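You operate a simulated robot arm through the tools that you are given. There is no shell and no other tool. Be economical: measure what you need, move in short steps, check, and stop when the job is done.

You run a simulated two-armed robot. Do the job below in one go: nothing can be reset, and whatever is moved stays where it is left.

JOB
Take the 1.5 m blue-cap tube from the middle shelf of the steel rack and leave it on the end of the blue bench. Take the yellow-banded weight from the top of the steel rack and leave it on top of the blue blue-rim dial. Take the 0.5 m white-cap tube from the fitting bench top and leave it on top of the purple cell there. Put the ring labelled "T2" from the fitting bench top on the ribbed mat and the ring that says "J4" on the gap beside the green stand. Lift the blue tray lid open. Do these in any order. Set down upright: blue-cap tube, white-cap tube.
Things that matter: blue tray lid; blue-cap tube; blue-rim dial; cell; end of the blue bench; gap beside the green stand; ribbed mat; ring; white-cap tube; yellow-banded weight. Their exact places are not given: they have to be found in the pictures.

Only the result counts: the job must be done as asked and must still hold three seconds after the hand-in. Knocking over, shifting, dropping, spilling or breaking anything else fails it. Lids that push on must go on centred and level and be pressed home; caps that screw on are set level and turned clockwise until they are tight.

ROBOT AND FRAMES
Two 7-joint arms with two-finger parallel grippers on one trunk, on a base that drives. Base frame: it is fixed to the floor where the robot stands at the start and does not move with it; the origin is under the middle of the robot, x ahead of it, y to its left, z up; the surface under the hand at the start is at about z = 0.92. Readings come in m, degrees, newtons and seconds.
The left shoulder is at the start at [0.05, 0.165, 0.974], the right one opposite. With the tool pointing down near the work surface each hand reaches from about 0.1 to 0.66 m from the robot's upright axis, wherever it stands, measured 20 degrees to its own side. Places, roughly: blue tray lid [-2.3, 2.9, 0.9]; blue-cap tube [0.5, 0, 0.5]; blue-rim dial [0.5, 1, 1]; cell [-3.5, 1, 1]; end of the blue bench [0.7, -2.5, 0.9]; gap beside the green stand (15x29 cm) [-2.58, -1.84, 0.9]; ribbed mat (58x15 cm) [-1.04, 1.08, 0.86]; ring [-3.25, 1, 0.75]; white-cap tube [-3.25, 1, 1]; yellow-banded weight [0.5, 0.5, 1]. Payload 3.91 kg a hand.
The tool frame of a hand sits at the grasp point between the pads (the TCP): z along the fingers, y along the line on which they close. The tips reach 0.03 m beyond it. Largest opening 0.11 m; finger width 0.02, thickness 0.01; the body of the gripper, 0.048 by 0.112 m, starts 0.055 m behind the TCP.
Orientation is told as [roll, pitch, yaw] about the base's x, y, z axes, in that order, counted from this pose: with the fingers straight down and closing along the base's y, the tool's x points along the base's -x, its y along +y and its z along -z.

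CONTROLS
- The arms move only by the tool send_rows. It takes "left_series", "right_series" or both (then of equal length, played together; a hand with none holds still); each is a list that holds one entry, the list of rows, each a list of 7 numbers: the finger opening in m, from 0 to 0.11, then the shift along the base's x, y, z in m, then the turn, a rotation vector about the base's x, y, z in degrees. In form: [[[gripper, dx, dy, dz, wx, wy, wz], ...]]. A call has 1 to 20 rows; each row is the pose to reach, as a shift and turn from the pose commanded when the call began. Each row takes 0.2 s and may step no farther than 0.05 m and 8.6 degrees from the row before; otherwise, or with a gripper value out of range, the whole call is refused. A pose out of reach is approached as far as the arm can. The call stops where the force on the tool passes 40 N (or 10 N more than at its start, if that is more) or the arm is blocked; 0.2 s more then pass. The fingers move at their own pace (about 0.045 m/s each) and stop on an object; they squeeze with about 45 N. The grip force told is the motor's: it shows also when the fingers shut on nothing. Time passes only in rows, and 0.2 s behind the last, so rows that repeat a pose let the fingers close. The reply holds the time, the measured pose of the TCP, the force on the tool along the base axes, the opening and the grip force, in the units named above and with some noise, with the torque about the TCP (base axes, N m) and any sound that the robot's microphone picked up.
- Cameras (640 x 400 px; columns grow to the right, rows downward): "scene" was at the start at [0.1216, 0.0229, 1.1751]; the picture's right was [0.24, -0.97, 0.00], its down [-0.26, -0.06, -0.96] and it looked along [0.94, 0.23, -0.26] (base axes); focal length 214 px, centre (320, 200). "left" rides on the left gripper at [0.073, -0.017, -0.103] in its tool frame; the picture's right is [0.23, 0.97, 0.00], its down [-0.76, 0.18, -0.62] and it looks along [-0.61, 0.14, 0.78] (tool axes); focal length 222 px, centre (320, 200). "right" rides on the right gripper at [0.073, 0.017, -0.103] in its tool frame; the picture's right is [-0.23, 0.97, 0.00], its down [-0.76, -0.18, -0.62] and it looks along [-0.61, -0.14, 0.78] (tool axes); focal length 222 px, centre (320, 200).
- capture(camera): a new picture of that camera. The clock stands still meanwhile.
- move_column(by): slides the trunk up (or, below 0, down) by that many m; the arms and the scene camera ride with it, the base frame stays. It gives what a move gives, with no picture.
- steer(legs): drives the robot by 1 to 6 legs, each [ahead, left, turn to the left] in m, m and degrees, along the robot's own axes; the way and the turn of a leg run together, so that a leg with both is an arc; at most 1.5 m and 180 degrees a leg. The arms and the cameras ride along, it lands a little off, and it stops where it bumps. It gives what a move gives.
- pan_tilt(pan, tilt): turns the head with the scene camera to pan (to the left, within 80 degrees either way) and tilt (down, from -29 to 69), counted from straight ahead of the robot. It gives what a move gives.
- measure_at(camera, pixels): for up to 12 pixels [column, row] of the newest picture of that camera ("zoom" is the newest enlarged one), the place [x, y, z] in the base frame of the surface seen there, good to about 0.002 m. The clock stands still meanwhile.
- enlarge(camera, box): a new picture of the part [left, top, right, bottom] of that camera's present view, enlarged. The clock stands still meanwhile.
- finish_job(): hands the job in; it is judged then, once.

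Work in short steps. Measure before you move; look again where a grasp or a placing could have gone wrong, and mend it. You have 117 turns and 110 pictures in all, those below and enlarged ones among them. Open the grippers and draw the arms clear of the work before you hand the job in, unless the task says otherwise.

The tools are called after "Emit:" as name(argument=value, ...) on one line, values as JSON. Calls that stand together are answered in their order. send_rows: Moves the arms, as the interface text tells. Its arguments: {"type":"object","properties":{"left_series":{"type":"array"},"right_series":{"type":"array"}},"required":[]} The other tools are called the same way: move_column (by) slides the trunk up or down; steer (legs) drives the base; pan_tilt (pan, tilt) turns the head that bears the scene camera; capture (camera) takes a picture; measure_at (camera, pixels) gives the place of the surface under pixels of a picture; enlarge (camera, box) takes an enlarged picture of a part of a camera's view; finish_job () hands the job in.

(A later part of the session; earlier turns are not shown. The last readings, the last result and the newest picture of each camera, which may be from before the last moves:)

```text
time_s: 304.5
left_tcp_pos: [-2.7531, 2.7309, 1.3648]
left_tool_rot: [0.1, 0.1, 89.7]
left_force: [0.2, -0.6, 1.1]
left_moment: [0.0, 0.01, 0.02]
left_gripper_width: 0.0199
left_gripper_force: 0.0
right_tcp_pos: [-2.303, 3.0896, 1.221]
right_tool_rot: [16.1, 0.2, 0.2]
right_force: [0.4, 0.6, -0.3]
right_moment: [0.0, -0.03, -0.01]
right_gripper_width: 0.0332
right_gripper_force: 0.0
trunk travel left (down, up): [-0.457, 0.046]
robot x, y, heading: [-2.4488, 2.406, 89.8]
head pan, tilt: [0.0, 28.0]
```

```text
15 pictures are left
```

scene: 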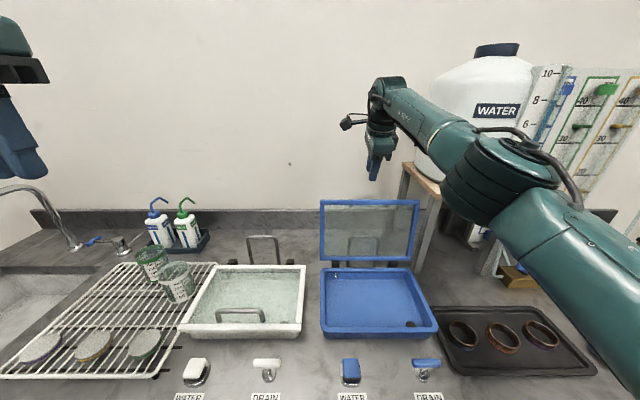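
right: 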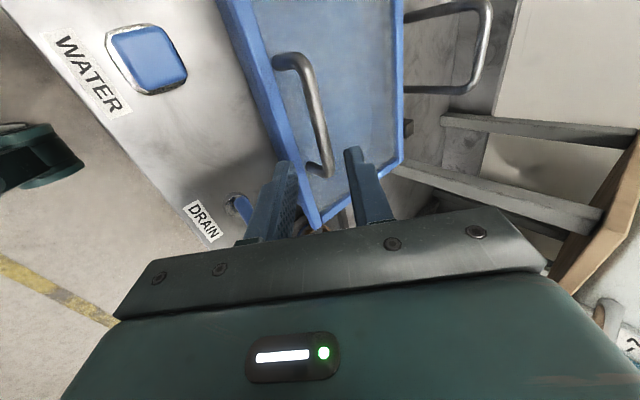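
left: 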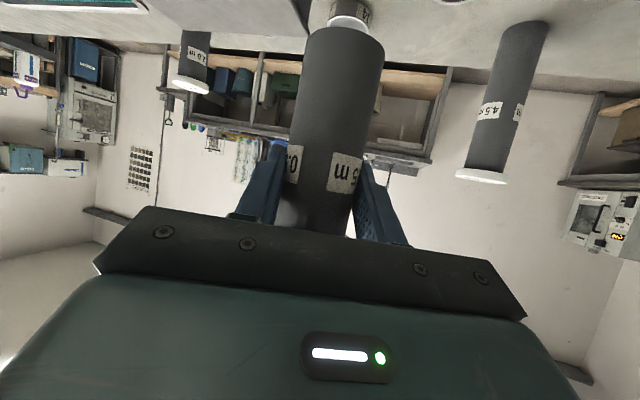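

The hand is free and the lid stays open. I'll measure its angle, and back the robot away toward the rings.

Emit:
measure_at(camera="scene", pixels=[[345, 204], [410, 203], [340, 262], [405, 262], [323, 235], [413, 230]])

Emit:
steer(legs=[[-0.25, 0, 0]])

```text
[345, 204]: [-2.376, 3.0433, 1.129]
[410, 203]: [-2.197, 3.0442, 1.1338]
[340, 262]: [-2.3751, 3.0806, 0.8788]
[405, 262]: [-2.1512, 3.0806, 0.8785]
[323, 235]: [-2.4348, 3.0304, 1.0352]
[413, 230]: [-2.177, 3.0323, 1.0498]
```

```text
time_s: 306.3
left_tcp_pos: [-2.7529, 2.4805, 1.3646]
left_tool_rot: [0.1, 0.2, 89.8]
left_force: [-0.6, 0.1, 0.5]
left_moment: [0.02, -0.01, 0.0]
left_gripper_width: 0.0199
left_gripper_force: 0.1
right_tcp_pos: [-2.3035, 2.8421, 1.2224]
right_tool_rot: [16.1, 0.3, 0.4]
right_force: [-1.0, 0.2, -0.4]
right_moment: [0.01, 0.02, 0.03]
right_gripper_width: 0.0329
right_gripper_force: 0.0
trunk travel left (down, up): [-0.457, 0.046]
robot x, y, heading: [-2.4458, 2.1536, 90.2]
head pan, tilt: [0.0, 28.0]
```

The lid stands open about 8° past vertical and holds. Next I'll straighten the right hand down, turn around, and drive to the north side of the fitting bench.

Emit:
send_rows(right_series=[[[0.06, 0, -0.04, 0, -4, 0, 0], [0.09, 0.02, -0.08, 0, -8, 0, 0], [0.09, 0.04, -0.12, 0, -12, 0, 0], [0.09, 0.06, -0.16, 0, -16, 0, 0], [0.09, 0.07, -0.2, 0, -16, 0, 0], [0.09, 0.08, -0.24, 0, -16, 0, 0]]], left_series=[[[0.05, 0, 0, 0, 0, 0, 0], [0.09, 0, 0, 0, 0, 0, 0], [0.09, 0, 0, 0, 0, 0, 0], [0.09, 0, 0, 0, 0, 0, 0], [0.09, 0, 0, 0, 0, 0, 0], [0.09, 0, 0, 0, 0, 0, 0]]])

Emit:
steer(legs=[[-0.15, 0, 0], [0, 0, 179.9], [0, -0.95, 0], [0.35, 0, 0]])

Emit:
pan_tilt(pan=0, tilt=45)

Emit:
capture(camera="scene")

```text
time_s: 307.7
left_tcp_pos: [-2.7527, 2.4813, 1.3656]
left_tool_rot: [0.0, 0.1, 89.8]
left_force: [0.4, 0.3, 0.6]
left_moment: [0.04, 0.03, 0.0]
left_gripper_width: 0.0901
left_gripper_force: 0.1
right_tcp_pos: [-2.2247, 2.6003, 1.2235]
right_tool_rot: [0.2, 0.4, 0.2]
right_force: [0.0, -0.5, 0.4]
right_moment: [0.03, -0.01, -0.01]
right_gripper_width: 0.0901
right_gripper_force: 0.2
trunk travel left (down, up): [-0.457, 0.046]
robot x, y, heading: [-2.4485, 2.1568, 90.1]
head pan, tilt: [0.0, 28.0]
```

```text
time_s: 326.6
left_tcp_pos: [-3.0989, 1.3314, 1.3653]
left_tool_rot: [0.1, 0.2, -90.5]
left_force: [-0.6, 0.6, -0.1]
left_moment: [-0.02, 0.0, 0.03]
left_gripper_width: 0.0901
left_gripper_force: 0.0
right_tcp_pos: [-3.6274, 1.2138, 1.2238]
right_tool_rot: [0.1, 0.5, 180.0]
right_force: [0.0, -0.4, 0.1]
right_moment: [0.0, 0.03, -0.02]
right_gripper_width: 0.0901
right_gripper_force: 0.0
trunk travel left (down, up): [-0.457, 0.046]
robot x, y, heading: [-3.4042, 1.6595, -90.1]
head pan, tilt: [0.0, 28.0]
```

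```text
time_s: 327.4
left_tcp_pos: [-3.0983, 1.3323, 1.3651]
left_tool_rot: [0.1, 0.1, -90.6]
left_force: [-0.1, -0.5, 0.1]
left_moment: [-0.03, 0.01, -0.02]
left_gripper_width: 0.0899
left_gripper_force: 0.1
right_tcp_pos: [-3.6263, 1.2131, 1.222]
right_tool_rot: [0.0, 0.4, 180.0]
right_force: [-0.1, -0.1, -0.5]
right_moment: [0.0, 0.02, 0.05]
right_gripper_width: 0.0901
right_gripper_force: 0.0
trunk travel left (down, up): [-0.457, 0.046]
robot x, y, heading: [-3.4039, 1.6631, -90.4]
head pan, tilt: [0.0, 45.0]
```

```text
14 pictures are left
```

scene: 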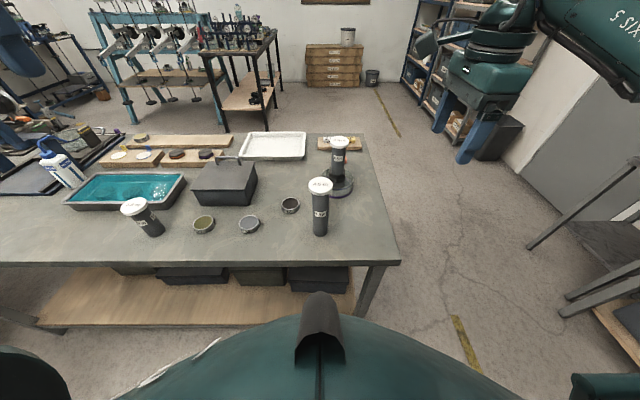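

Three rings are visible: (203,223), (249,223), (290,205). I'll enlarge to read labels and measure.

Emit:
enlarge(camera="scene", box=[180, 180, 320, 250])

Emit:
measure_at(camera="zoom", pixels=[[315, 198], [285, 190], [345, 190], [315, 175], [505, 118], [478, 112], [532, 112], [505, 98], [105, 195], [500, 320], [315, 165], [275, 135]])

```text
4.57 times, centred on (250, 215) of scene
```

zoom: 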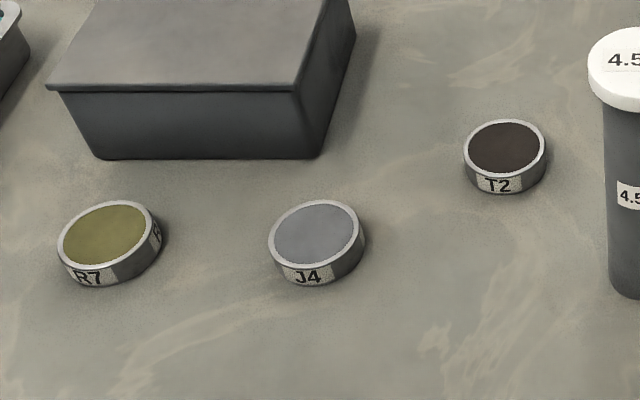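

```text
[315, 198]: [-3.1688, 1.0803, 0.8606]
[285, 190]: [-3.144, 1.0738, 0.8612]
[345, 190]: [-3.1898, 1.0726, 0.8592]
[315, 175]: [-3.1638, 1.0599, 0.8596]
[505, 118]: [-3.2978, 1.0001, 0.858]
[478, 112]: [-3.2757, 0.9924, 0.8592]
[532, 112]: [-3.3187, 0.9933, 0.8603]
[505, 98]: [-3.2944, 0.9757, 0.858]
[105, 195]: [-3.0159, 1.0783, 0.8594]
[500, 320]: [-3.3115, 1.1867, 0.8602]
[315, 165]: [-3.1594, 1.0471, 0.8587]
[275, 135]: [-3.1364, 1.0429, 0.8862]
```

J4 is the middle ring and T2 the one near the 4.5 tube. I'll measure their tops.

Emit:
measure_at(camera="zoom", pixels=[[313, 234], [275, 238], [355, 230], [313, 205], [320, 262], [507, 148], [470, 150], [541, 147], [506, 123], [508, 170]])

```text
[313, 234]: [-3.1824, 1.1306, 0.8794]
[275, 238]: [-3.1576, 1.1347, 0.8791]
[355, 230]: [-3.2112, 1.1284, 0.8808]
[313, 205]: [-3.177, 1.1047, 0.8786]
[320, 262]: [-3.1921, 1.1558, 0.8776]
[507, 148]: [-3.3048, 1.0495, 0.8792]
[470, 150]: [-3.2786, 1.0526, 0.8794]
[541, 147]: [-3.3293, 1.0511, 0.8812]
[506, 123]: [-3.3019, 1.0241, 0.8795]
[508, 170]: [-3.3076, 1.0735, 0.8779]
```

Centres: J4 (-3.184,1.131), T2 (-3.304,1.050), tops 0.879. I'll pick J4 with the left hand.

Emit:
send_rows(left_series=[[[0.09, -0.02, -0.04, 0, 0, 0, 0], [0.09, -0.04, -0.08, -0.01, 0, 0, 0], [0.09, -0.055, -0.12, -0.03, 0, 0, 0], [0.09, -0.07, -0.16, -0.05, 0, 0, 0], [0.09, -0.0855, -0.199, -0.07, 0, 0, 0], [0.09, -0.0855, -0.201, -0.115, 0, 0, 0], [0.09, -0.0855, -0.201, -0.16, 0, 0, 0], [0.09, -0.0855, -0.201, -0.205, 0, 0, 0], [0.09, -0.0855, -0.201, -0.25, 0, 0, 0], [0.09, -0.0855, -0.201, -0.295, 0, 0, 0], [0.09, -0.0855, -0.201, -0.34, 0, 0, 0], [0.09, -0.0855, -0.201, -0.385, 0, 0, 0], [0.09, -0.0855, -0.201, -0.42, 0, 0, 0], [0.09, -0.0855, -0.201, -0.42, 0, 0, 0]]])

Emit:
capture(camera="left")

```text
time_s: 330.4
left_tcp_pos: [-3.164, 1.1593, 0.9678]
left_tool_rot: [0.1, 0.1, -90.4]
left_force: [-0.2, 0.4, 0.1]
left_moment: [-0.01, 0.02, -0.03]
left_gripper_width: 0.0902
left_gripper_force: 0.1
left hand out of reach, approached as far as the arm can: row 5, 11, 12, 13, 14
right_tcp_pos: [-3.6267, 1.2143, 1.2221]
right_tool_rot: [0.2, 0.4, 180.1]
right_force: [-0.5, 0.7, 0.0]
right_moment: [-0.04, 0.02, 0.0]
right_gripper_width: 0.0901
right_gripper_force: 0.1
trunk travel left (down, up): [-0.457, 0.046]
robot x, y, heading: [-3.4042, 1.6571, -90.2]
head pan, tilt: [0.0, 45.0]
```

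```text
12 pictures are left
```

left: 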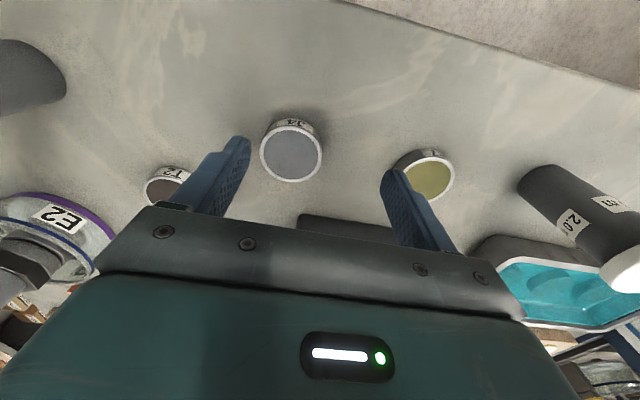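

The reach is limited with the trunk high. I'll lower the trunk 7 cm with the hand first raised 4 cm, then centre and descend.

Emit:
send_rows(left_series=[[[0.09, 0, 0, 0.04, 0, 0, 0], [0.09, 0, 0, 0.06, 0, 0, 0]]])

Emit:
move_column(by=-0.12)

Emit:
send_rows(left_series=[[[0.09, -0.01, -0.014, 0.02, 0, 0, 0], [0.09, -0.02, -0.028, 0.02, 0, 0, 0], [0.09, -0.02, -0.028, 0, 0, 0, 0], [0.09, -0.02, -0.028, -0.012, 0, 0, 0], [0.09, -0.02, -0.028, -0.012, 0, 0, 0]]])

```text
time_s: 331.0
left_tcp_pos: [-3.1635, 1.159, 1.0288]
left_tool_rot: [0.1, 0.0, -90.5]
left_force: [-0.9, 0.0, -0.7]
left_moment: [0.01, 0.0, 0.0]
left_gripper_width: 0.09
left_gripper_force: 0.0
right_tcp_pos: [-3.6262, 1.2149, 1.2235]
right_tool_rot: [0.1, 0.5, 180.0]
right_force: [-0.7, 0.9, -0.9]
right_moment: [0.02, -0.01, 0.0]
right_gripper_width: 0.0899
right_gripper_force: 0.1
trunk travel left (down, up): [-0.457, 0.046]
robot x, y, heading: [-3.4019, 1.6579, -90.0]
head pan, tilt: [0.0, 45.0]
```

```text
time_s: 332.5
left_tcp_pos: [-3.1642, 1.1601, 0.9114]
left_tool_rot: [0.1, 0.0, -90.4]
left_force: [0.0, -0.6, 0.5]
left_moment: [0.0, 0.01, 0.01]
left_gripper_width: 0.0899
left_gripper_force: 0.1
right_tcp_pos: [-3.6271, 1.2147, 1.1037]
right_tool_rot: [0.1, 0.4, 180.0]
right_force: [-0.4, 0.4, 0.6]
right_moment: [0.03, 0.01, -0.02]
right_gripper_width: 0.0899
right_gripper_force: 0.0
trunk travel left (down, up): [-0.337, 0.166]
robot x, y, heading: [-3.4013, 1.6597, -90.5]
head pan, tilt: [0.0, 45.0]
```

```text
time_s: 333.7
left_tcp_pos: [-3.1812, 1.135, 0.8983]
left_tool_rot: [0.1, 0.0, -90.5]
left_force: [-0.3, 0.4, 0.2]
left_moment: [0.01, 0.02, -0.01]
left_gripper_width: 0.0899
left_gripper_force: 0.1
left hand out of reach, approached as far as the arm can: row 4, 5
right_tcp_pos: [-3.6268, 1.2158, 1.1029]
right_tool_rot: [0.1, 0.4, 180.0]
right_force: [0.3, 0.1, 0.0]
right_moment: [0.02, -0.02, 0.01]
right_gripper_width: 0.0899
right_gripper_force: 0.0
trunk travel left (down, up): [-0.337, 0.166]
robot x, y, heading: [-3.3994, 1.6601, -90.0]
head pan, tilt: [0.0, 45.0]
```

The hand is centred within 4 mm. I'll lower 4 mm, close, and lift with the trunk.

Emit:
move_column(by=-0.004)

Emit:
send_rows(left_series=[[[0.07, 0, 0, 0, 0, 0, 0], [0.03, 0, 0, 0, 0, 0, 0], [0.03, 0, 0, 0, 0, 0, 0], [0.03, 0, 0, 0, 0, 0, 0], [0.03, 0, 0, 0, 0, 0, 0]]])

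Emit:
move_column(by=0.1)

Emit:
capture(camera="left")

```text
time_s: 334.2
left_tcp_pos: [-3.1809, 1.1363, 0.8955]
left_tool_rot: [0.0, 0.0, -90.5]
left_force: [0.2, 0.8, 0.4]
left_moment: [0.0, 0.02, -0.03]
left_gripper_width: 0.0902
left_gripper_force: 0.0
right_tcp_pos: [-3.6263, 1.215, 1.099]
right_tool_rot: [0.1, 0.5, 180.1]
right_force: [1.5, -0.4, -0.1]
right_moment: [-0.03, 0.03, 0.01]
right_gripper_width: 0.0902
right_gripper_force: 0.2
trunk travel left (down, up): [-0.333, 0.17]
robot x, y, heading: [-3.4019, 1.6562, -90.1]
head pan, tilt: [0.0, 45.0]
```

```text
time_s: 335.4
left_tcp_pos: [-3.1798, 1.1358, 0.8955]
left_tool_rot: [-0.1, 0.1, -90.5]
left_force: [1.5, -0.1, 1.6]
left_moment: [-0.02, 0.03, 0.03]
left_gripper_width: 0.0589
left_gripper_force: 45.0
right_tcp_pos: [-3.6267, 1.2146, 1.0977]
right_tool_rot: [0.1, 0.4, 179.9]
right_force: [0.7, 0.3, 0.0]
right_moment: [0.0, -0.03, 0.0]
right_gripper_width: 0.0897
right_gripper_force: 0.0
trunk travel left (down, up): [-0.333, 0.17]
robot x, y, heading: [-3.4016, 1.6563, -90.1]
head pan, tilt: [0.0, 45.0]
```

```text
time_s: 336.7
left_tcp_pos: [-3.1808, 1.136, 0.9963]
left_tool_rot: [0.0, -0.1, -90.4]
left_force: [-0.1, 0.0, -2.0]
left_moment: [-0.01, 0.01, -0.01]
left_gripper_width: 0.0586
left_gripper_force: 44.6
right_tcp_pos: [-3.6269, 1.2144, 1.1982]
right_tool_rot: [0.1, 0.4, 180.0]
right_force: [-0.2, 0.1, -0.1]
right_moment: [0.03, -0.01, -0.04]
right_gripper_width: 0.0898
right_gripper_force: 0.1
trunk travel left (down, up): [-0.433, 0.07]
robot x, y, heading: [-3.4016, 1.6556, -90.4]
head pan, tilt: [0.0, 45.0]
```

```text
11 pictures are left
```

left: 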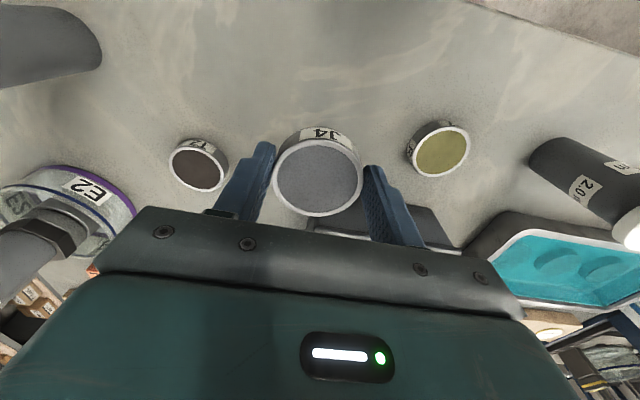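

J4 is held. I'll draw the left hand back and up, measure the bench's north edge, and slide east 0.3 m for T2.

Emit:
measure_at(camera="scene", pixels=[[300, 262], [200, 262], [370, 300], [200, 320]])

Emit:
send_rows(left_series=[[[0.03, 0, 0.02, 0.04, 0, 0, 0], [0.03, 0, 0.05, 0.08, 0, 0, 0], [0.03, 0.02, 0.09, 0.11, 0, 0, 0], [0.03, 0.04, 0.13, 0.14, 0, 0, 0], [0.03, 0.06, 0.17, 0.16, 0, 0, 0]]])

Emit:
steer(legs=[[0, 0.3, 0]])

```text
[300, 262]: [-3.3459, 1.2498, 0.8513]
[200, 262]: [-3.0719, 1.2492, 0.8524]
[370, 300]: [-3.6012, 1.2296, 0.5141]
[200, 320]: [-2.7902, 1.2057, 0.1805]
```

```text
refused: row 3 steps farther than a row can; nothing moved
```

```text
time_s: 339.9
left_tcp_pos: [-2.8821, 1.1338, 0.9954]
left_tool_rot: [0.0, 0.0, -90.6]
left_force: [0.5, -0.2, -2.1]
left_moment: [0.01, 0.01, 0.01]
left_gripper_width: 0.0586
left_gripper_force: 44.7
right_tcp_pos: [-3.3305, 1.2113, 1.1979]
right_tool_rot: [0.1, 0.4, 179.9]
right_force: [0.4, -0.7, 1.0]
right_moment: [0.02, -0.03, -0.01]
right_gripper_width: 0.0898
right_gripper_force: 0.1
trunk travel left (down, up): [-0.433, 0.07]
robot x, y, heading: [-3.1059, 1.6566, -90.3]
head pan, tilt: [0.0, 45.0]
```

The left rows were refused, so the hand slid over at z 0.996 – I must check whether the 2.0 m tube was touched.

Emit:
capture(camera="scene")

```text
10 pictures are left
```

scene: 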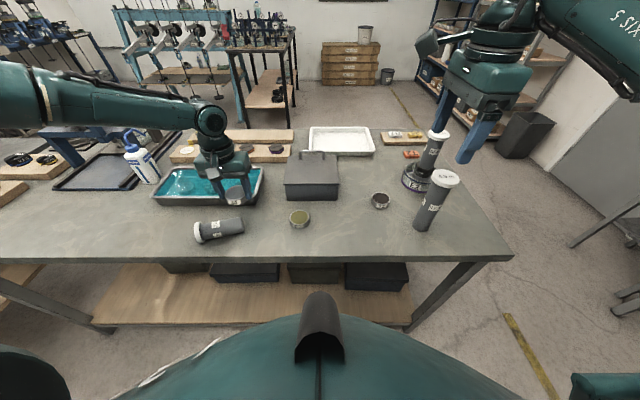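

The 2.0 m tube was knocked over by the left hand at (218,230); I'll set it back. By my camera geometry it stood at about (-2.911,1.157). I measure the lying tube, raise the left hand out of the way, and slide the base east.

Emit:
measure_at(camera="scene", pixels=[[197, 232], [205, 226], [205, 238], [222, 228], [242, 223], [240, 232], [240, 217], [222, 220], [222, 236], [300, 217], [198, 224], [231, 226]])

Emit:
send_rows(left_series=[[[0.03, 0, 0.01, 0.045, 0, 0, 0], [0.03, 0, 0.02, 0.09, 0, 0, 0], [0.03, 0, 0.04, 0.13, 0, 0, 0], [0.03, 0, 0.07, 0.165, 0, 0, 0], [0.03, 0.01, 0.1, 0.2, 0, 0, 0], [0.03, 0.02, 0.13, 0.23, 0, 0, 0], [0.03, 0.03, 0.17, 0.25, 0, 0, 0]]])

Emit:
steer(legs=[[0, 0.33, 0]])

Emit:
move_column(by=-0.1)

Emit:
enlarge(camera="scene", box=[220, 170, 400, 280])

```text
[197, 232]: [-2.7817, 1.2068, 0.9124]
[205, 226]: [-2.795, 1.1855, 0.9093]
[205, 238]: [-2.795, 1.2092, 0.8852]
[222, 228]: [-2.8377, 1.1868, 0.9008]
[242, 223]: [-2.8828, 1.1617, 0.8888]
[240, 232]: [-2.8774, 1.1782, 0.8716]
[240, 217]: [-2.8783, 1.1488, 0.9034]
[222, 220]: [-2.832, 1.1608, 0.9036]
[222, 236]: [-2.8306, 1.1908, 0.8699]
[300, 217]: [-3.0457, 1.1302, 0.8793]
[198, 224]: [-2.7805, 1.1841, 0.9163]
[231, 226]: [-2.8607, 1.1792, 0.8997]
```

```text
time_s: 341.5
left_tcp_pos: [-2.8521, 1.3066, 1.2455]
left_tool_rot: [0.0, -0.1, -90.6]
left_force: [0.7, 0.6, -1.0]
left_moment: [-0.01, -0.01, -0.01]
left_gripper_width: 0.059
left_gripper_force: 45.3
right_tcp_pos: [-3.329, 1.2148, 1.1984]
right_tool_rot: [0.1, 0.3, 179.8]
right_force: [0.6, 0.5, 0.0]
right_moment: [-0.01, 0.02, 0.03]
right_gripper_width: 0.0901
right_gripper_force: 0.1
trunk travel left (down, up): [-0.433, 0.07]
robot x, y, heading: [-3.1015, 1.6629, -90.2]
head pan, tilt: [0.0, 45.0]
```

```text
time_s: 345.0
left_tcp_pos: [-2.5211, 1.3025, 1.2449]
left_tool_rot: [0.0, 0.0, -90.6]
left_force: [0.3, 0.2, -1.8]
left_moment: [0.02, 0.02, -0.02]
left_gripper_width: 0.0589
left_gripper_force: 45.0
right_tcp_pos: [-2.9988, 1.2108, 1.1978]
right_tool_rot: [0.0, 0.3, 179.8]
right_force: [1.3, 0.3, -0.6]
right_moment: [-0.03, -0.02, 0.02]
right_gripper_width: 0.0901
right_gripper_force: 0.0
trunk travel left (down, up): [-0.433, 0.07]
robot x, y, heading: [-2.7712, 1.6606, -90.4]
head pan, tilt: [0.0, 45.0]
```

```text
time_s: 346.4
left_tcp_pos: [-2.5221, 1.3022, 1.1444]
left_tool_rot: [0.0, 0.1, -90.6]
left_force: [-0.8, -0.4, -1.6]
left_moment: [0.01, 0.01, 0.0]
left_gripper_width: 0.0587
left_gripper_force: 44.9
right_tcp_pos: [-2.9987, 1.2129, 1.0977]
right_tool_rot: [0.2, 0.4, 179.9]
right_force: [-0.4, -0.5, -0.4]
right_moment: [-0.02, 0.0, 0.02]
right_gripper_width: 0.0902
right_gripper_force: 0.0
trunk travel left (down, up): [-0.333, 0.17]
robot x, y, heading: [-2.7666, 1.6556, -90.4]
head pan, tilt: [0.0, 45.0]
```

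```text
3.56 times, centred on (310, 225) of scene
```

zoom: 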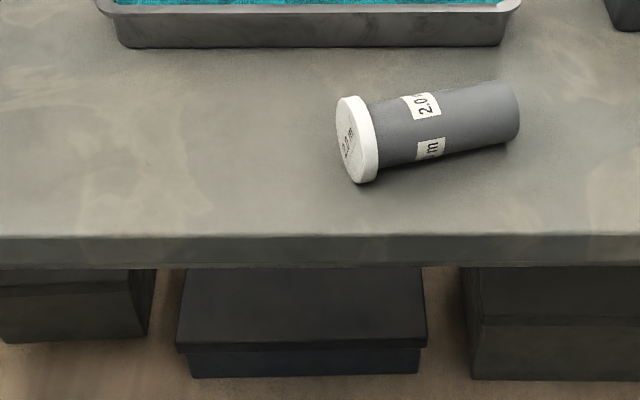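

The tube lies from (-2.883,1.165) to the cap at (-2.778,1.193). I'll grasp it near its upper body with the right hand, lift, swing it upright and yaw the hand clear of the R7 ring, hovering.

Emit:
send_rows(right_series=[[[0.09, 0.04, -0.006, 0, 0, 0, 5], [0.09, 0.08, -0.014, 0, 0, 0, 10], [0.09, 0.12, -0.02, 0, 0, 0, 15], [0.09, 0.16, -0.028, 0, 0, 0, 15], [0.09, 0.179, -0.031, -0.03, 0, 0, 15], [0.09, 0.179, -0.031, -0.075, 0, 0, 15], [0.09, 0.179, -0.031, -0.12, 0, 0, 15], [0.09, 0.179, -0.031, -0.16, 0, 0, 15], [0.09, 0.179, -0.031, -0.19, 0, 0, 15], [0.09, 0.179, -0.031, -0.2045, 0, 0, 15], [0.06, 0.179, -0.031, -0.2045, 0, 0, 15], [0.02, 0.179, -0.031, -0.2045, 0, 0, 15], [0.02, 0.179, -0.031, -0.2045, 0, 0, 15], [0.02, 0.179, -0.031, -0.2045, 0, 0, 15], [0.02, 0.179, -0.031, -0.2045, 0, 0, 15]]])

Emit:
send_rows(right_series=[[[0.02, 0, 0, 0.045, 0, 0, 0], [0.02, 0, 0, 0.09, 0, 0, 0], [0.02, 0, 0, 0.137, 0, 0, 0], [0.02, -0.01, -0.002, 0.137, 2.05, -7.64, 0], [0.02, -0.02, -0.004, 0.137, 4.1, -15.3, 0], [0.02, -0.03, -0.006, 0.137, 6.1, -22.9, 0], [0.02, -0.04, -0.008, 0.137, 8.2, -30.5, 0], [0.02, -0.05, -0.01, 0.137, 10.2, -38.2, 0], [0.02, -0.06, -0.012, 0.137, 12.3, -45.8, 0], [0.02, -0.07, -0.014, 0.137, 14.3, -53.5, 0], [0.02, -0.08, -0.016, 0.137, 16.4, -61.1, 0], [0.02, -0.09, -0.018, 0.137, 18.4, -68.7, 0], [0.02, -0.098, -0.02, 0.137, 20.5, -76.4, 0], [0.02, -0.098, -0.02, 0.137, 22.5, -84, 0]]])

Emit:
send_rows(right_series=[[[0.02, 0, 0, 0, 0, 0, -8.3], [0.02, 0, 0, 0, 0, 0, -16.6], [0.02, 0, 0, 0, 0, 0, -25], [0.02, 0, 0, 0, 0, 0, -33.3], [0.02, 0, 0, 0, 0, 0, -41.6], [0.02, 0, 0, 0, 0, 0, -50]]])

Emit:
capture(camera="scene")

```text
time_s: 349.6
left_tcp_pos: [-2.522, 1.3027, 1.1429]
left_tool_rot: [0.0, -0.1, -90.6]
left_force: [-0.2, 0.1, -1.2]
left_moment: [-0.01, 0.01, -0.02]
left_gripper_width: 0.0588
left_gripper_force: 44.8
right_tcp_pos: [-2.8183, 1.1808, 0.8934]
right_tool_rot: [0.0, 0.4, -165.2]
right_force: [-0.2, 0.2, 0.2]
right_moment: [-0.02, 0.02, 0.02]
right_gripper_width: 0.0439
right_gripper_force: 44.8
trunk travel left (down, up): [-0.333, 0.17]
robot x, y, heading: [-2.7753, 1.6551, -90.5]
head pan, tilt: [0.0, 45.0]
```

```text
time_s: 352.6
left_tcp_pos: [-2.5224, 1.3023, 1.1462]
left_tool_rot: [0.0, 0.0, -90.6]
left_force: [-1.2, 0.9, -1.1]
left_moment: [0.0, 0.02, 0.03]
left_gripper_width: 0.0588
left_gripper_force: 44.5
right_tcp_pos: [-2.9165, 1.1595, 1.0307]
right_tool_rot: [-3.2, 87.5, -168.2]
right_force: [-0.7, 0.9, -2.4]
right_moment: [0.03, 0.07, -0.01]
right_gripper_width: 0.0437
right_gripper_force: 45.3
trunk travel left (down, up): [-0.333, 0.17]
robot x, y, heading: [-2.7707, 1.6546, -90.5]
head pan, tilt: [0.0, 45.0]
```

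```text
time_s: 353.9
left_tcp_pos: [-2.5234, 1.3025, 1.1447]
left_tool_rot: [0.0, 0.0, -90.6]
left_force: [-0.9, 0.6, -2.0]
left_moment: [0.03, -0.01, -0.02]
left_gripper_width: 0.0587
left_gripper_force: 44.9
right_tcp_pos: [-2.9174, 1.1613, 1.0304]
right_tool_rot: [-2.9, 87.3, 142.0]
right_force: [0.2, -0.2, -1.9]
right_moment: [0.04, 0.0, 0.05]
right_gripper_width: 0.0438
right_gripper_force: 44.8
trunk travel left (down, up): [-0.333, 0.17]
robot x, y, heading: [-2.7693, 1.654, -90.1]
head pan, tilt: [0.0, 45.0]
```

```text
8 pictures are left
```

scene: 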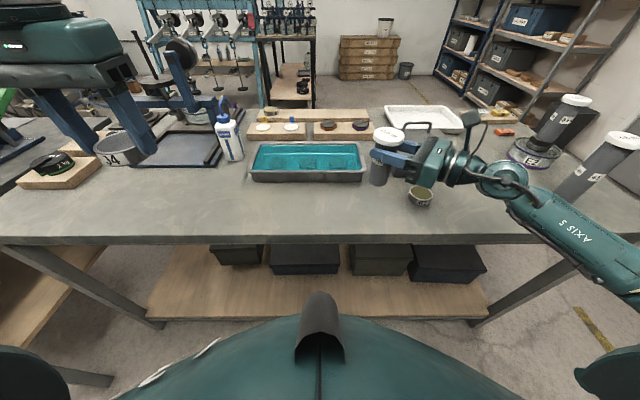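

The tube is upright in the hand at the hover point. I'll lower it to the bench, release, withdraw, then swing the hand back to pointing down and slide west for T2.

Emit:
send_rows(right_series=[[[0.02, 0, 0, -0.04, 0, 0, 0], [0.02, 0, 0, -0.08, 0, 0, 0], [0.02, 0, 0, -0.096, 0, 0, 0], [0.02, 0, 0, -0.101, 0, 0, 0], [0.02, 0, 0, -0.104, 0, 0, 0]]])

Emit:
send_rows(right_series=[[[0.045, 0, 0, 0, 0, 0, 0], [0.06, 0, 0, 0, 0, 0, 0], [0.09, 0, 0, 0, 0, 0, 0], [0.09, 0, 0, 0, 0, 0, 0], [0.09, -0.025, 0.018, 0, 0, 0, 0], [0.09, -0.05, 0.035, 0.003, 0, 0, 0], [0.09, -0.08, 0.056, 0.01, 0, 0, 0], [0.09, -0.1, 0.075, 0.04, 0, 0, 0], [0.09, -0.1, 0.09, 0.085, 0, 0, 0], [0.09, -0.1, 0.1, 0.13, 0, 0, 0], [0.09, -0.1, 0.1, 0.175, 0, 0, 0], [0.09, -0.1, 0.1, 0.22, 0, 0, 0]]])

Emit:
send_rows(right_series=[[[0.09, 0, 0, 0, 0, 0, 8.3], [0.09, 0, 0, 0, 0, 0, 16.6], [0.09, 0, 0, 0, 0, 0, 25], [0.09, 0, 0, 0, 0, 0, 33.3], [0.09, 0, 0, 0, 0, 0, 41.6], [0.09, 0, 0, 0, 0, 0, 50]]])

Emit:
send_rows(right_series=[[[0.09, 0, 0, 0, -2.05, 7.64, 0], [0.09, 0, 0, 0, -4.1, 15.3, 0], [0.09, 0, 0, 0, -6.1, 22.9, 0], [0.09, 0, 0, 0, -8.2, 30.5, 0], [0.09, 0, 0, 0, -10.2, 38.2, 0], [0.09, 0, 0, 0, -12.3, 45.8, 0], [0.09, 0, 0, 0, -14.3, 53.5, 0], [0.09, 0, 0, 0, -16.4, 61.1, 0], [0.09, 0, 0, 0, -18.4, 68.7, 0], [0.09, 0, 0, 0, -20.5, 76.4, 0], [0.09, 0, 0, 0, -22.5, 84, 0]]])

Emit:
capture(camera="scene")

Emit:
steer(legs=[[0.03, -0.34, 0.3]])

```text
time_s: 355.0
left_tcp_pos: [-2.5218, 1.3034, 1.1444]
left_tool_rot: [-0.1, 0.0, -90.6]
left_force: [-0.8, -0.8, -1.9]
left_moment: [0.0, 0.01, -0.01]
left_gripper_width: 0.0589
left_gripper_force: 45.1
right_tcp_pos: [-2.9152, 1.1597, 0.9422]
right_tool_rot: [7.9, 88.8, 152.6]
right_force: [1.5, 1.9, 9.1]
right_moment: [0.31, -0.11, 0.05]
right_gripper_width: 0.0436
right_gripper_force: 44.5
trunk travel left (down, up): [-0.333, 0.17]
robot x, y, heading: [-2.7713, 1.6524, -90.1]
head pan, tilt: [0.0, 45.0]
stopped in row 5 (right hand): the force on the tool passed its limit at 40 N (the readings are from after the stop); the commanded pose is now the measured one
```

```text
time_s: 357.6
left_tcp_pos: [-2.5209, 1.3021, 1.1443]
left_tool_rot: [0.0, 0.1, -90.7]
left_force: [0.4, -0.4, -2.1]
left_moment: [0.03, 0.0, -0.01]
left_gripper_width: 0.0585
left_gripper_force: 44.9
right_tcp_pos: [-3.0164, 1.2594, 1.1595]
right_tool_rot: [4.2, 88.4, 148.8]
right_force: [0.6, -0.1, -0.3]
right_moment: [-0.01, -0.02, -0.02]
right_gripper_width: 0.09
right_gripper_force: 0.1
trunk travel left (down, up): [-0.333, 0.17]
robot x, y, heading: [-2.7729, 1.6532, -90.7]
head pan, tilt: [0.0, 45.0]
```

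```text
time_s: 359.0
left_tcp_pos: [-2.5209, 1.3019, 1.1441]
left_tool_rot: [0.0, 0.0, -90.6]
left_force: [1.7, 0.1, -1.1]
left_moment: [0.04, 0.0, 0.05]
left_gripper_width: 0.0587
left_gripper_force: 44.8
right_tcp_pos: [-3.0157, 1.258, 1.1589]
right_tool_rot: [4.9, 88.5, -160.4]
right_force: [-0.4, 0.3, 0.3]
right_moment: [0.0, -0.01, -0.02]
right_gripper_width: 0.09
right_gripper_force: 0.1
trunk travel left (down, up): [-0.333, 0.17]
robot x, y, heading: [-2.7724, 1.651, -90.4]
head pan, tilt: [0.0, 45.0]
```

```text
time_s: 361.4
left_tcp_pos: [-2.5223, 1.3029, 1.1446]
left_tool_rot: [0.0, 0.0, -90.6]
left_force: [-0.1, -0.2, -1.3]
left_moment: [0.0, -0.03, -0.02]
left_gripper_width: 0.059
left_gripper_force: 45.3
right_tcp_pos: [-3.0172, 1.2594, 1.1596]
right_tool_rot: [0.3, 1.2, -164.9]
right_force: [0.6, 0.0, 0.3]
right_moment: [0.0, -0.03, 0.02]
right_gripper_width: 0.0901
right_gripper_force: 0.1
trunk travel left (down, up): [-0.333, 0.17]
robot x, y, heading: [-2.7696, 1.652, -90.5]
head pan, tilt: [0.0, 45.0]
```

```text
7 pictures are left
```

scene: 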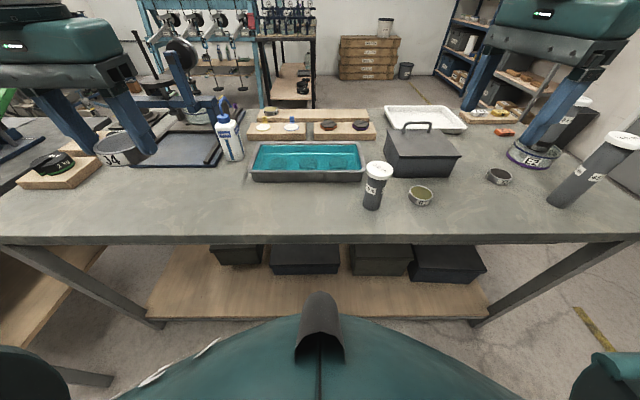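

```text
time_s: 364.9
left_tcp_pos: [-2.8584, 1.2751, 1.1451]
left_tool_rot: [0.1, 0.0, -90.4]
left_force: [0.1, -0.4, -1.4]
left_moment: [0.05, -0.02, -0.03]
left_gripper_width: 0.0588
left_gripper_force: 45.5
right_tcp_pos: [-3.3524, 1.2304, 1.1591]
right_tool_rot: [0.3, 1.5, -164.7]
right_force: [0.2, -0.4, 0.3]
right_moment: [0.02, 0.01, 0.02]
right_gripper_width: 0.0901
right_gripper_force: 0.1
trunk travel left (down, up): [-0.333, 0.17]
robot x, y, heading: [-3.1078, 1.6274, -90.2]
head pan, tilt: [0.0, 45.0]
```

The 2.0 m tube stands again. Now I'll pick T2 with the right hand, lift it, back off, raise the trunk, and drive along the north aisle to the mat's north end.

Emit:
send_rows(right_series=[[[0.09, 0.012, -0.045, 0, 0, 0, 0], [0.09, 0.024, -0.09, 0, 0, 0, 0], [0.09, 0.036, -0.135, -0.01, 0, 0, 0], [0.09, 0.048, -0.179, -0.03, 0, 0, 0], [0.09, 0.048, -0.18, -0.075, 0, 0, 0], [0.09, 0.048, -0.18, -0.12, 0, 0, 0], [0.09, 0.048, -0.18, -0.165, 0, 0, 0], [0.09, 0.048, -0.18, -0.21, 0, 0, 0], [0.09, 0.048, -0.18, -0.245, 0, 0, 0], [0.09, 0.048, -0.18, -0.264, 0, 0, 0], [0.07, 0.048, -0.18, -0.264, 0, 0, 0], [0.03, 0.048, -0.18, -0.264, 0, 0, 0], [0.03, 0.048, -0.18, -0.264, 0, 0, 0], [0.03, 0.048, -0.18, -0.264, 0, 0, 0], [0.03, 0.048, -0.18, -0.22, 0, 0, 0], [0.03, 0.048, -0.18, -0.175, 0, 0, 0], [0.03, 0.048, -0.18, -0.13, 0, 0, 0], [0.03, 0.048, -0.18, -0.085, 0, 0, 0], [0.03, 0.048, -0.18, -0.04, 0, 0, 0], [0.03, 0.048, -0.17, 0, 0, 0, 0]]])

Emit:
send_rows(right_series=[[[0.03, 0, 0.04, 0, 0, 0, 0], [0.03, 0, 0.08, 0, 0, 0, 0], [0.03, 0, 0.12, 0, 0, 0, 0], [0.03, 0, 0.15, 0, 0, 0, 0]]])

Emit:
capture(camera="right")

Emit:
move_column(by=0.165)

Emit:
steer(legs=[[-0.3, 0, 0], [0, 1.2, 0], [0, 1.05, 0]])

Emit:
capture(camera="scene")

```text
time_s: 369.1
left_tcp_pos: [-2.8581, 1.2761, 1.1449]
left_tool_rot: [0.0, 0.0, -90.4]
left_force: [-0.4, 0.2, -2.3]
left_moment: [-0.03, -0.01, 0.02]
left_gripper_width: 0.0589
left_gripper_force: 45.0
right_tcp_pos: [-3.3051, 1.0625, 1.1609]
right_tool_rot: [0.3, 1.4, -164.7]
right_force: [-0.3, -0.3, -2.3]
right_moment: [-0.03, 0.0, 0.02]
right_gripper_width: 0.0578
right_gripper_force: 45.2
trunk travel left (down, up): [-0.333, 0.17]
robot x, y, heading: [-3.1146, 1.6259, -90.0]
head pan, tilt: [0.0, 45.0]
```

```text
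time_s: 370.1
left_tcp_pos: [-2.858, 1.2759, 1.1444]
left_tool_rot: [0.1, 0.0, -90.4]
left_force: [-0.3, -0.2, -1.5]
left_moment: [0.02, 0.01, 0.03]
left_gripper_width: 0.0587
left_gripper_force: 44.6
right_tcp_pos: [-3.3064, 1.212, 1.1589]
right_tool_rot: [0.3, 1.4, -164.8]
right_force: [-0.1, 0.4, -2.0]
right_moment: [-0.05, 0.0, -0.03]
right_gripper_width: 0.0582
right_gripper_force: 45.4
trunk travel left (down, up): [-0.333, 0.17]
robot x, y, heading: [-3.1133, 1.6288, -90.0]
head pan, tilt: [0.0, 45.0]
```

```text
6 pictures are left
```

right: 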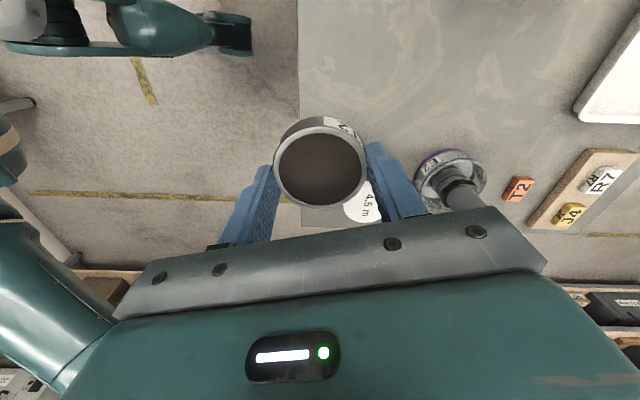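

```text
time_s: 372.0
left_tcp_pos: [-2.8582, 1.274, 1.3099]
left_tool_rot: [0.1, 0.0, -90.4]
left_force: [-0.6, -0.6, -2.3]
left_moment: [0.03, 0.03, 0.01]
left_gripper_width: 0.059
left_gripper_force: 45.7
right_tcp_pos: [-3.3055, 1.2113, 1.3251]
right_tool_rot: [0.3, 1.4, -164.7]
right_force: [0.3, 1.3, -2.5]
right_moment: [-0.02, 0.01, -0.01]
right_gripper_width: 0.0579
right_gripper_force: 45.2
trunk travel left (down, up): [-0.498, 0.005]
robot x, y, heading: [-3.1097, 1.6268, -90.0]
head pan, tilt: [0.0, 45.0]
```

```text
time_s: 393.6
left_tcp_pos: [-0.6106, 1.5606, 1.3097]
left_tool_rot: [0.1, 0.0, -91.1]
left_force: [-0.3, -1.0, -2.0]
left_moment: [-0.01, 0.0, -0.01]
left_gripper_width: 0.0588
left_gripper_force: 44.7
right_tcp_pos: [-1.06, 1.5005, 1.3254]
right_tool_rot: [0.2, 1.4, -165.2]
right_force: [0.4, 0.0, -1.2]
right_moment: [0.07, 0.0, -0.02]
right_gripper_width: 0.0572
right_gripper_force: 45.0
trunk travel left (down, up): [-0.498, 0.005]
robot x, y, heading: [-0.8646, 1.9184, -90.7]
head pan, tilt: [0.0, 45.0]
```

```text
5 pictures are left
```

scene: 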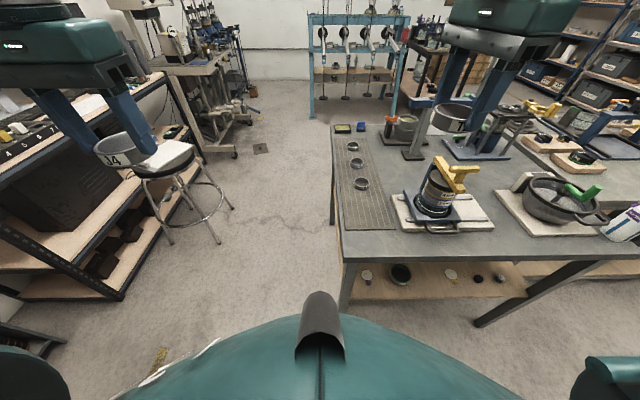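

Both rings are held; the mat (335–395,135–230) has three rings and a free north end near (368,210). I'll measure it.

Emit:
measure_at(camera="scene", pixels=[[345, 226], [392, 226], [368, 212], [361, 178], [361, 190], [350, 200], [385, 205], [400, 225], [360, 245], [430, 160], [345, 290]])

```text
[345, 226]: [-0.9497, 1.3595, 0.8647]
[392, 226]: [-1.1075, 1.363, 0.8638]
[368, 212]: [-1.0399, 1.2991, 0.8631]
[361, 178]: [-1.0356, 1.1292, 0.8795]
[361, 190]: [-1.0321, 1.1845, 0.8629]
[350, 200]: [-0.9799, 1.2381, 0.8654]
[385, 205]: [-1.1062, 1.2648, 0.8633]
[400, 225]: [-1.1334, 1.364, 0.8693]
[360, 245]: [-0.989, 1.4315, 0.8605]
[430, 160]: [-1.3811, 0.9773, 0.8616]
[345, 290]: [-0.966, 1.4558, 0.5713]
```

The free spot is (-1.035,1.28), z 0.863. I'll drive in 0.12 m, lower the trunk, set T2 down, release and lift, then check.

Emit:
steer(legs=[[0.12, 0, 0.7]])

Emit:
move_column(by=-0.165)

Emit:
send_rows(right_series=[[[0.03, 0.01, -0.04, 0, 0, 0, 0], [0.03, 0.02, -0.08, 0, 0, 0, 0], [0.03, 0.02, -0.1, -0.03, 0, 0, 0], [0.03, 0.02, -0.1, -0.075, 0, 0, 0], [0.03, 0.02, -0.1, -0.12, 0, 0, 0], [0.03, 0.02, -0.1, -0.165, 0, 0, 0], [0.03, 0.02, -0.1, -0.205, 0, 0, 0], [0.03, 0.02, -0.1, -0.235, 0, 0, 0], [0.03, 0.02, -0.1, -0.25, 0, 0, 0], [0.03, 0.02, -0.1, -0.257, 0, 0, 0]]])

```text
time_s: 394.8
left_tcp_pos: [-0.6078, 1.4448, 1.3096]
left_tool_rot: [0.0, 0.0, -90.3]
left_force: [0.4, 0.1, -3.1]
left_moment: [0.0, -0.02, 0.0]
left_gripper_width: 0.059
left_gripper_force: 44.8
right_tcp_pos: [-1.0547, 1.3784, 1.3248]
right_tool_rot: [0.4, 1.3, -164.4]
right_force: [0.7, -0.4, -1.7]
right_moment: [0.0, -0.01, 0.03]
right_gripper_width: 0.0572
right_gripper_force: 44.5
trunk travel left (down, up): [-0.498, 0.005]
robot x, y, heading: [-0.8591, 1.793, -90.1]
head pan, tilt: [0.0, 45.0]
```

```text
time_s: 396.7
left_tcp_pos: [-0.6071, 1.445, 1.1449]
left_tool_rot: [0.1, 0.1, -90.3]
left_force: [-0.3, -0.8, -0.9]
left_moment: [0.03, 0.02, -0.03]
left_gripper_width: 0.0586
left_gripper_force: 44.9
right_tcp_pos: [-1.0555, 1.3793, 1.1594]
right_tool_rot: [0.3, 1.4, -164.5]
right_force: [0.0, 0.2, -2.0]
right_moment: [-0.01, -0.03, 0.02]
right_gripper_width: 0.0571
right_gripper_force: 44.7
trunk travel left (down, up): [-0.333, 0.17]
robot x, y, heading: [-0.8602, 1.7943, -90.1]
head pan, tilt: [0.0, 45.0]
```

```text
time_s: 398.9
left_tcp_pos: [-0.6071, 1.4449, 1.1444]
left_tool_rot: [0.0, 0.0, -90.3]
left_force: [0.1, -0.5, -2.0]
left_moment: [0.03, -0.01, 0.02]
left_gripper_width: 0.0589
left_gripper_force: 44.9
right_tcp_pos: [-1.0351, 1.2793, 0.9023]
right_tool_rot: [0.3, 1.4, -164.6]
right_force: [0.0, 0.0, -2.1]
right_moment: [0.02, 0.03, 0.0]
right_gripper_width: 0.0574
right_gripper_force: 44.9
trunk travel left (down, up): [-0.333, 0.17]
robot x, y, heading: [-0.8594, 1.7926, -90.1]
head pan, tilt: [0.0, 45.0]
```

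T2 is about 2 mm above the mat. I'll lower it, release, lift, then drive around to look at the gap beside the green stand with J4.

Emit:
send_rows(right_series=[[[0.03, 0, 0, -0.003, 0, 0, 0], [0.06, 0, 0, -0.004, 0, 0, 0], [0.09, 0, 0, -0.004, 0, 0, 0], [0.09, 0, 0, -0.004, 0, 0, 0], [0.09, 0, 0, 0.03, 0, 0, 0], [0.09, 0, 0, 0.075, 0, 0, 0], [0.09, 0, 0, 0.12, 0, 0, 0], [0.09, 0, 0.02, 0.16, 0, 0, 0], [0.09, 0, 0.05, 0.2, 0, 0, 0], [0.09, 0, 0.09, 0.22, 0, 0, 0]]])

Emit:
enlarge(camera="scene", box=[300, 120, 440, 300])

Emit:
move_column(by=0.1)

Emit:
steer(legs=[[-0.13, 0, 0], [0, 0.36, 0], [1.4, 0, 0], [0.8, 0, 0], [0, -1.1, 0], [0, -1.0, 0]])

Emit:
pan_tilt(pan=0, tilt=22)

Emit:
capture(camera="scene")

```text
time_s: 401.1
left_tcp_pos: [-0.6076, 1.4453, 1.1438]
left_tool_rot: [0.0, 0.0, -90.3]
left_force: [0.7, 0.0, -1.2]
left_moment: [-0.01, -0.02, 0.04]
left_gripper_width: 0.0588
left_gripper_force: 45.1
right_tcp_pos: [-1.037, 1.3691, 1.1228]
right_tool_rot: [0.2, 1.4, -164.6]
right_force: [-0.2, -0.3, -0.4]
right_moment: [-0.02, 0.03, -0.01]
right_gripper_width: 0.09
right_gripper_force: 0.0
trunk travel left (down, up): [-0.333, 0.17]
robot x, y, heading: [-0.8609, 1.7959, -89.9]
head pan, tilt: [0.0, 45.0]
```

```text
2.22 times, centred on (370, 210) of scene
```

zoom: 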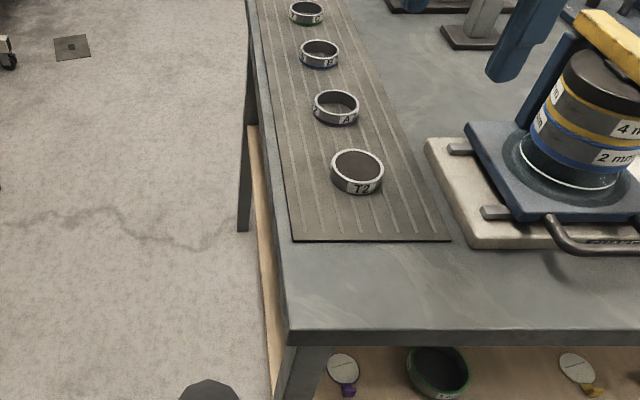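

```text
time_s: 402.4
left_tcp_pos: [-0.6075, 1.4451, 1.2457]
left_tool_rot: [0.0, 0.0, -90.3]
left_force: [0.1, -1.1, -1.8]
left_moment: [0.02, -0.02, -0.01]
left_gripper_width: 0.0588
left_gripper_force: 44.9
right_tcp_pos: [-1.0369, 1.369, 1.2223]
right_tool_rot: [0.4, 1.4, -164.5]
right_force: [0.4, -0.3, -0.3]
right_moment: [-0.01, -0.01, 0.01]
right_gripper_width: 0.0899
right_gripper_force: 0.1
trunk travel left (down, up): [-0.433, 0.07]
robot x, y, heading: [-0.8594, 1.7936, -89.7]
head pan, tilt: [0.0, 45.0]
```

```text
time_s: 435.8
left_tcp_pos: [-2.3256, -0.6842, 1.2446]
left_tool_rot: [0.0, -0.1, -88.8]
left_force: [-0.2, 0.8, -1.2]
left_moment: [-0.01, -0.03, -0.01]
left_gripper_width: 0.0585
left_gripper_force: 44.8
right_tcp_pos: [-2.7536, -0.7708, 1.2224]
right_tool_rot: [0.2, 1.4, -162.9]
right_force: [-0.3, 0.0, -0.3]
right_moment: [0.0, -0.01, 0.02]
right_gripper_width: 0.0898
right_gripper_force: 0.0
trunk travel left (down, up): [-0.433, 0.07]
robot x, y, heading: [-2.5895, -0.3376, -88.3]
head pan, tilt: [0.0, 45.0]
```

```text
time_s: 436.7
left_tcp_pos: [-2.3254, -0.6831, 1.245]
left_tool_rot: [0.0, 0.0, -88.8]
left_force: [0.5, 0.8, -1.5]
left_moment: [0.01, -0.02, -0.01]
left_gripper_width: 0.0584
left_gripper_force: 45.0
right_tcp_pos: [-2.7531, -0.7703, 1.2228]
right_tool_rot: [0.3, 1.4, -163.0]
right_force: [0.1, 0.0, 0.5]
right_moment: [0.0, -0.02, 0.0]
right_gripper_width: 0.0899
right_gripper_force: 0.1
trunk travel left (down, up): [-0.433, 0.07]
robot x, y, heading: [-2.5867, -0.3362, -88.7]
head pan, tilt: [0.0, 22.0]
```

```text
3 pictures are left
```

scene: 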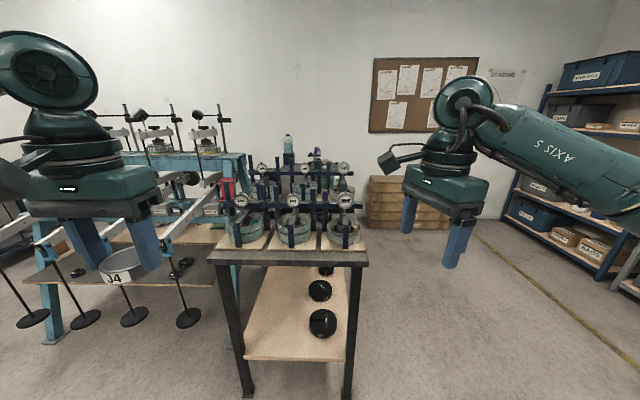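

T2 is on the mat. The table with stands is ahead at (290,220). I'll enlarge it to find the green stand and the gap.

Emit:
enlarge(camera="scene", box=[200, 125, 380, 275])

Emit:
measure_at(camera="scene", pixels=[[290, 255], [210, 252], [367, 255], [264, 243], [318, 243], [292, 235], [347, 235], [238, 235], [292, 245], [310, 175], [330, 180], [305, 195]])

```text
2.67 times, centred on (290, 200) of scene
```

zoom: 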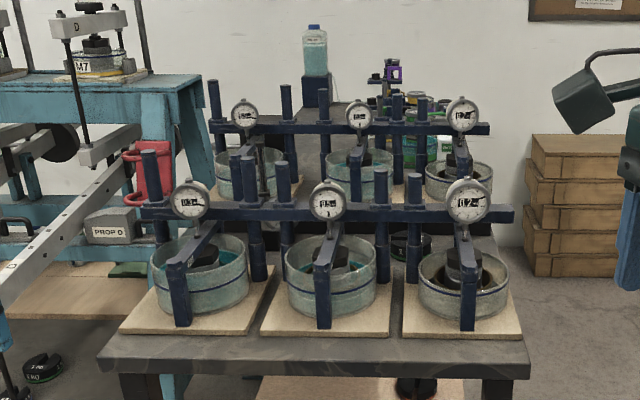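

```text
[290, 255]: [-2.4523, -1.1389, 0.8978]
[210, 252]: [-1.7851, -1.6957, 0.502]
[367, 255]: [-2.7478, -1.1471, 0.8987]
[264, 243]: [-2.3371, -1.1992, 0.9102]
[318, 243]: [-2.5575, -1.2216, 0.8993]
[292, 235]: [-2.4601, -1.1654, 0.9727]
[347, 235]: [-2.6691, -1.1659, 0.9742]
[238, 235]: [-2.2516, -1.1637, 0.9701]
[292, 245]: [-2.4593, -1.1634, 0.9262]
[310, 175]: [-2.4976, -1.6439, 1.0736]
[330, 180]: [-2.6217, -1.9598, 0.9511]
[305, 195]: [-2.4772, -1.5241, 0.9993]
```

The gap at (-2.58,-1.84) lies behind the two rows, so I'll reach it from the table's west side. I drive around to about (-3.2,-2.0) facing east and look.

Emit:
steer(legs=[[0, -0.62, -1.3], [1.0, 0, 0], [0.7, 0, 0], [0, 0, 90]])

Emit:
pan_tilt(pan=10, tilt=40)

Emit:
capture(camera="scene")

```text
time_s: 454.7
left_tcp_pos: [-2.8536, -1.7885, 1.2443]
left_tool_rot: [0.0, 0.0, 0.7]
left_force: [0.2, 0.1, -1.4]
left_moment: [0.0, 0.04, 0.03]
left_gripper_width: 0.0587
left_gripper_force: 44.8
right_tcp_pos: [-2.7712, -2.2166, 1.2229]
right_tool_rot: [0.3, 1.4, -73.6]
right_force: [-0.2, 0.3, -0.3]
right_moment: [0.01, 0.0, 0.01]
right_gripper_width: 0.0899
right_gripper_force: 0.1
trunk travel left (down, up): [-0.433, 0.07]
robot x, y, heading: [-3.2018, -2.0476, 1.2]
head pan, tilt: [0.0, 22.0]
```

```text
time_s: 455.5
left_tcp_pos: [-2.8541, -1.7889, 1.2455]
left_tool_rot: [0.0, 0.0, 0.7]
left_force: [-0.2, 0.3, -1.9]
left_moment: [0.0, 0.05, 0.0]
left_gripper_width: 0.0586
left_gripper_force: 44.9
right_tcp_pos: [-2.7708, -2.2184, 1.2236]
right_tool_rot: [0.3, 1.4, -73.4]
right_force: [-1.1, 0.1, -1.4]
right_moment: [0.01, -0.02, -0.02]
right_gripper_width: 0.0898
right_gripper_force: 0.0
trunk travel left (down, up): [-0.433, 0.07]
robot x, y, heading: [-3.2, -2.052, 0.9]
head pan, tilt: [10.0, 40.0]
```

```text
1 pictures are left
```

scene: 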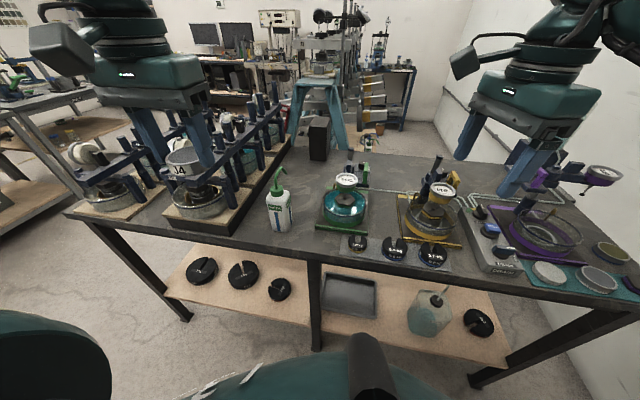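

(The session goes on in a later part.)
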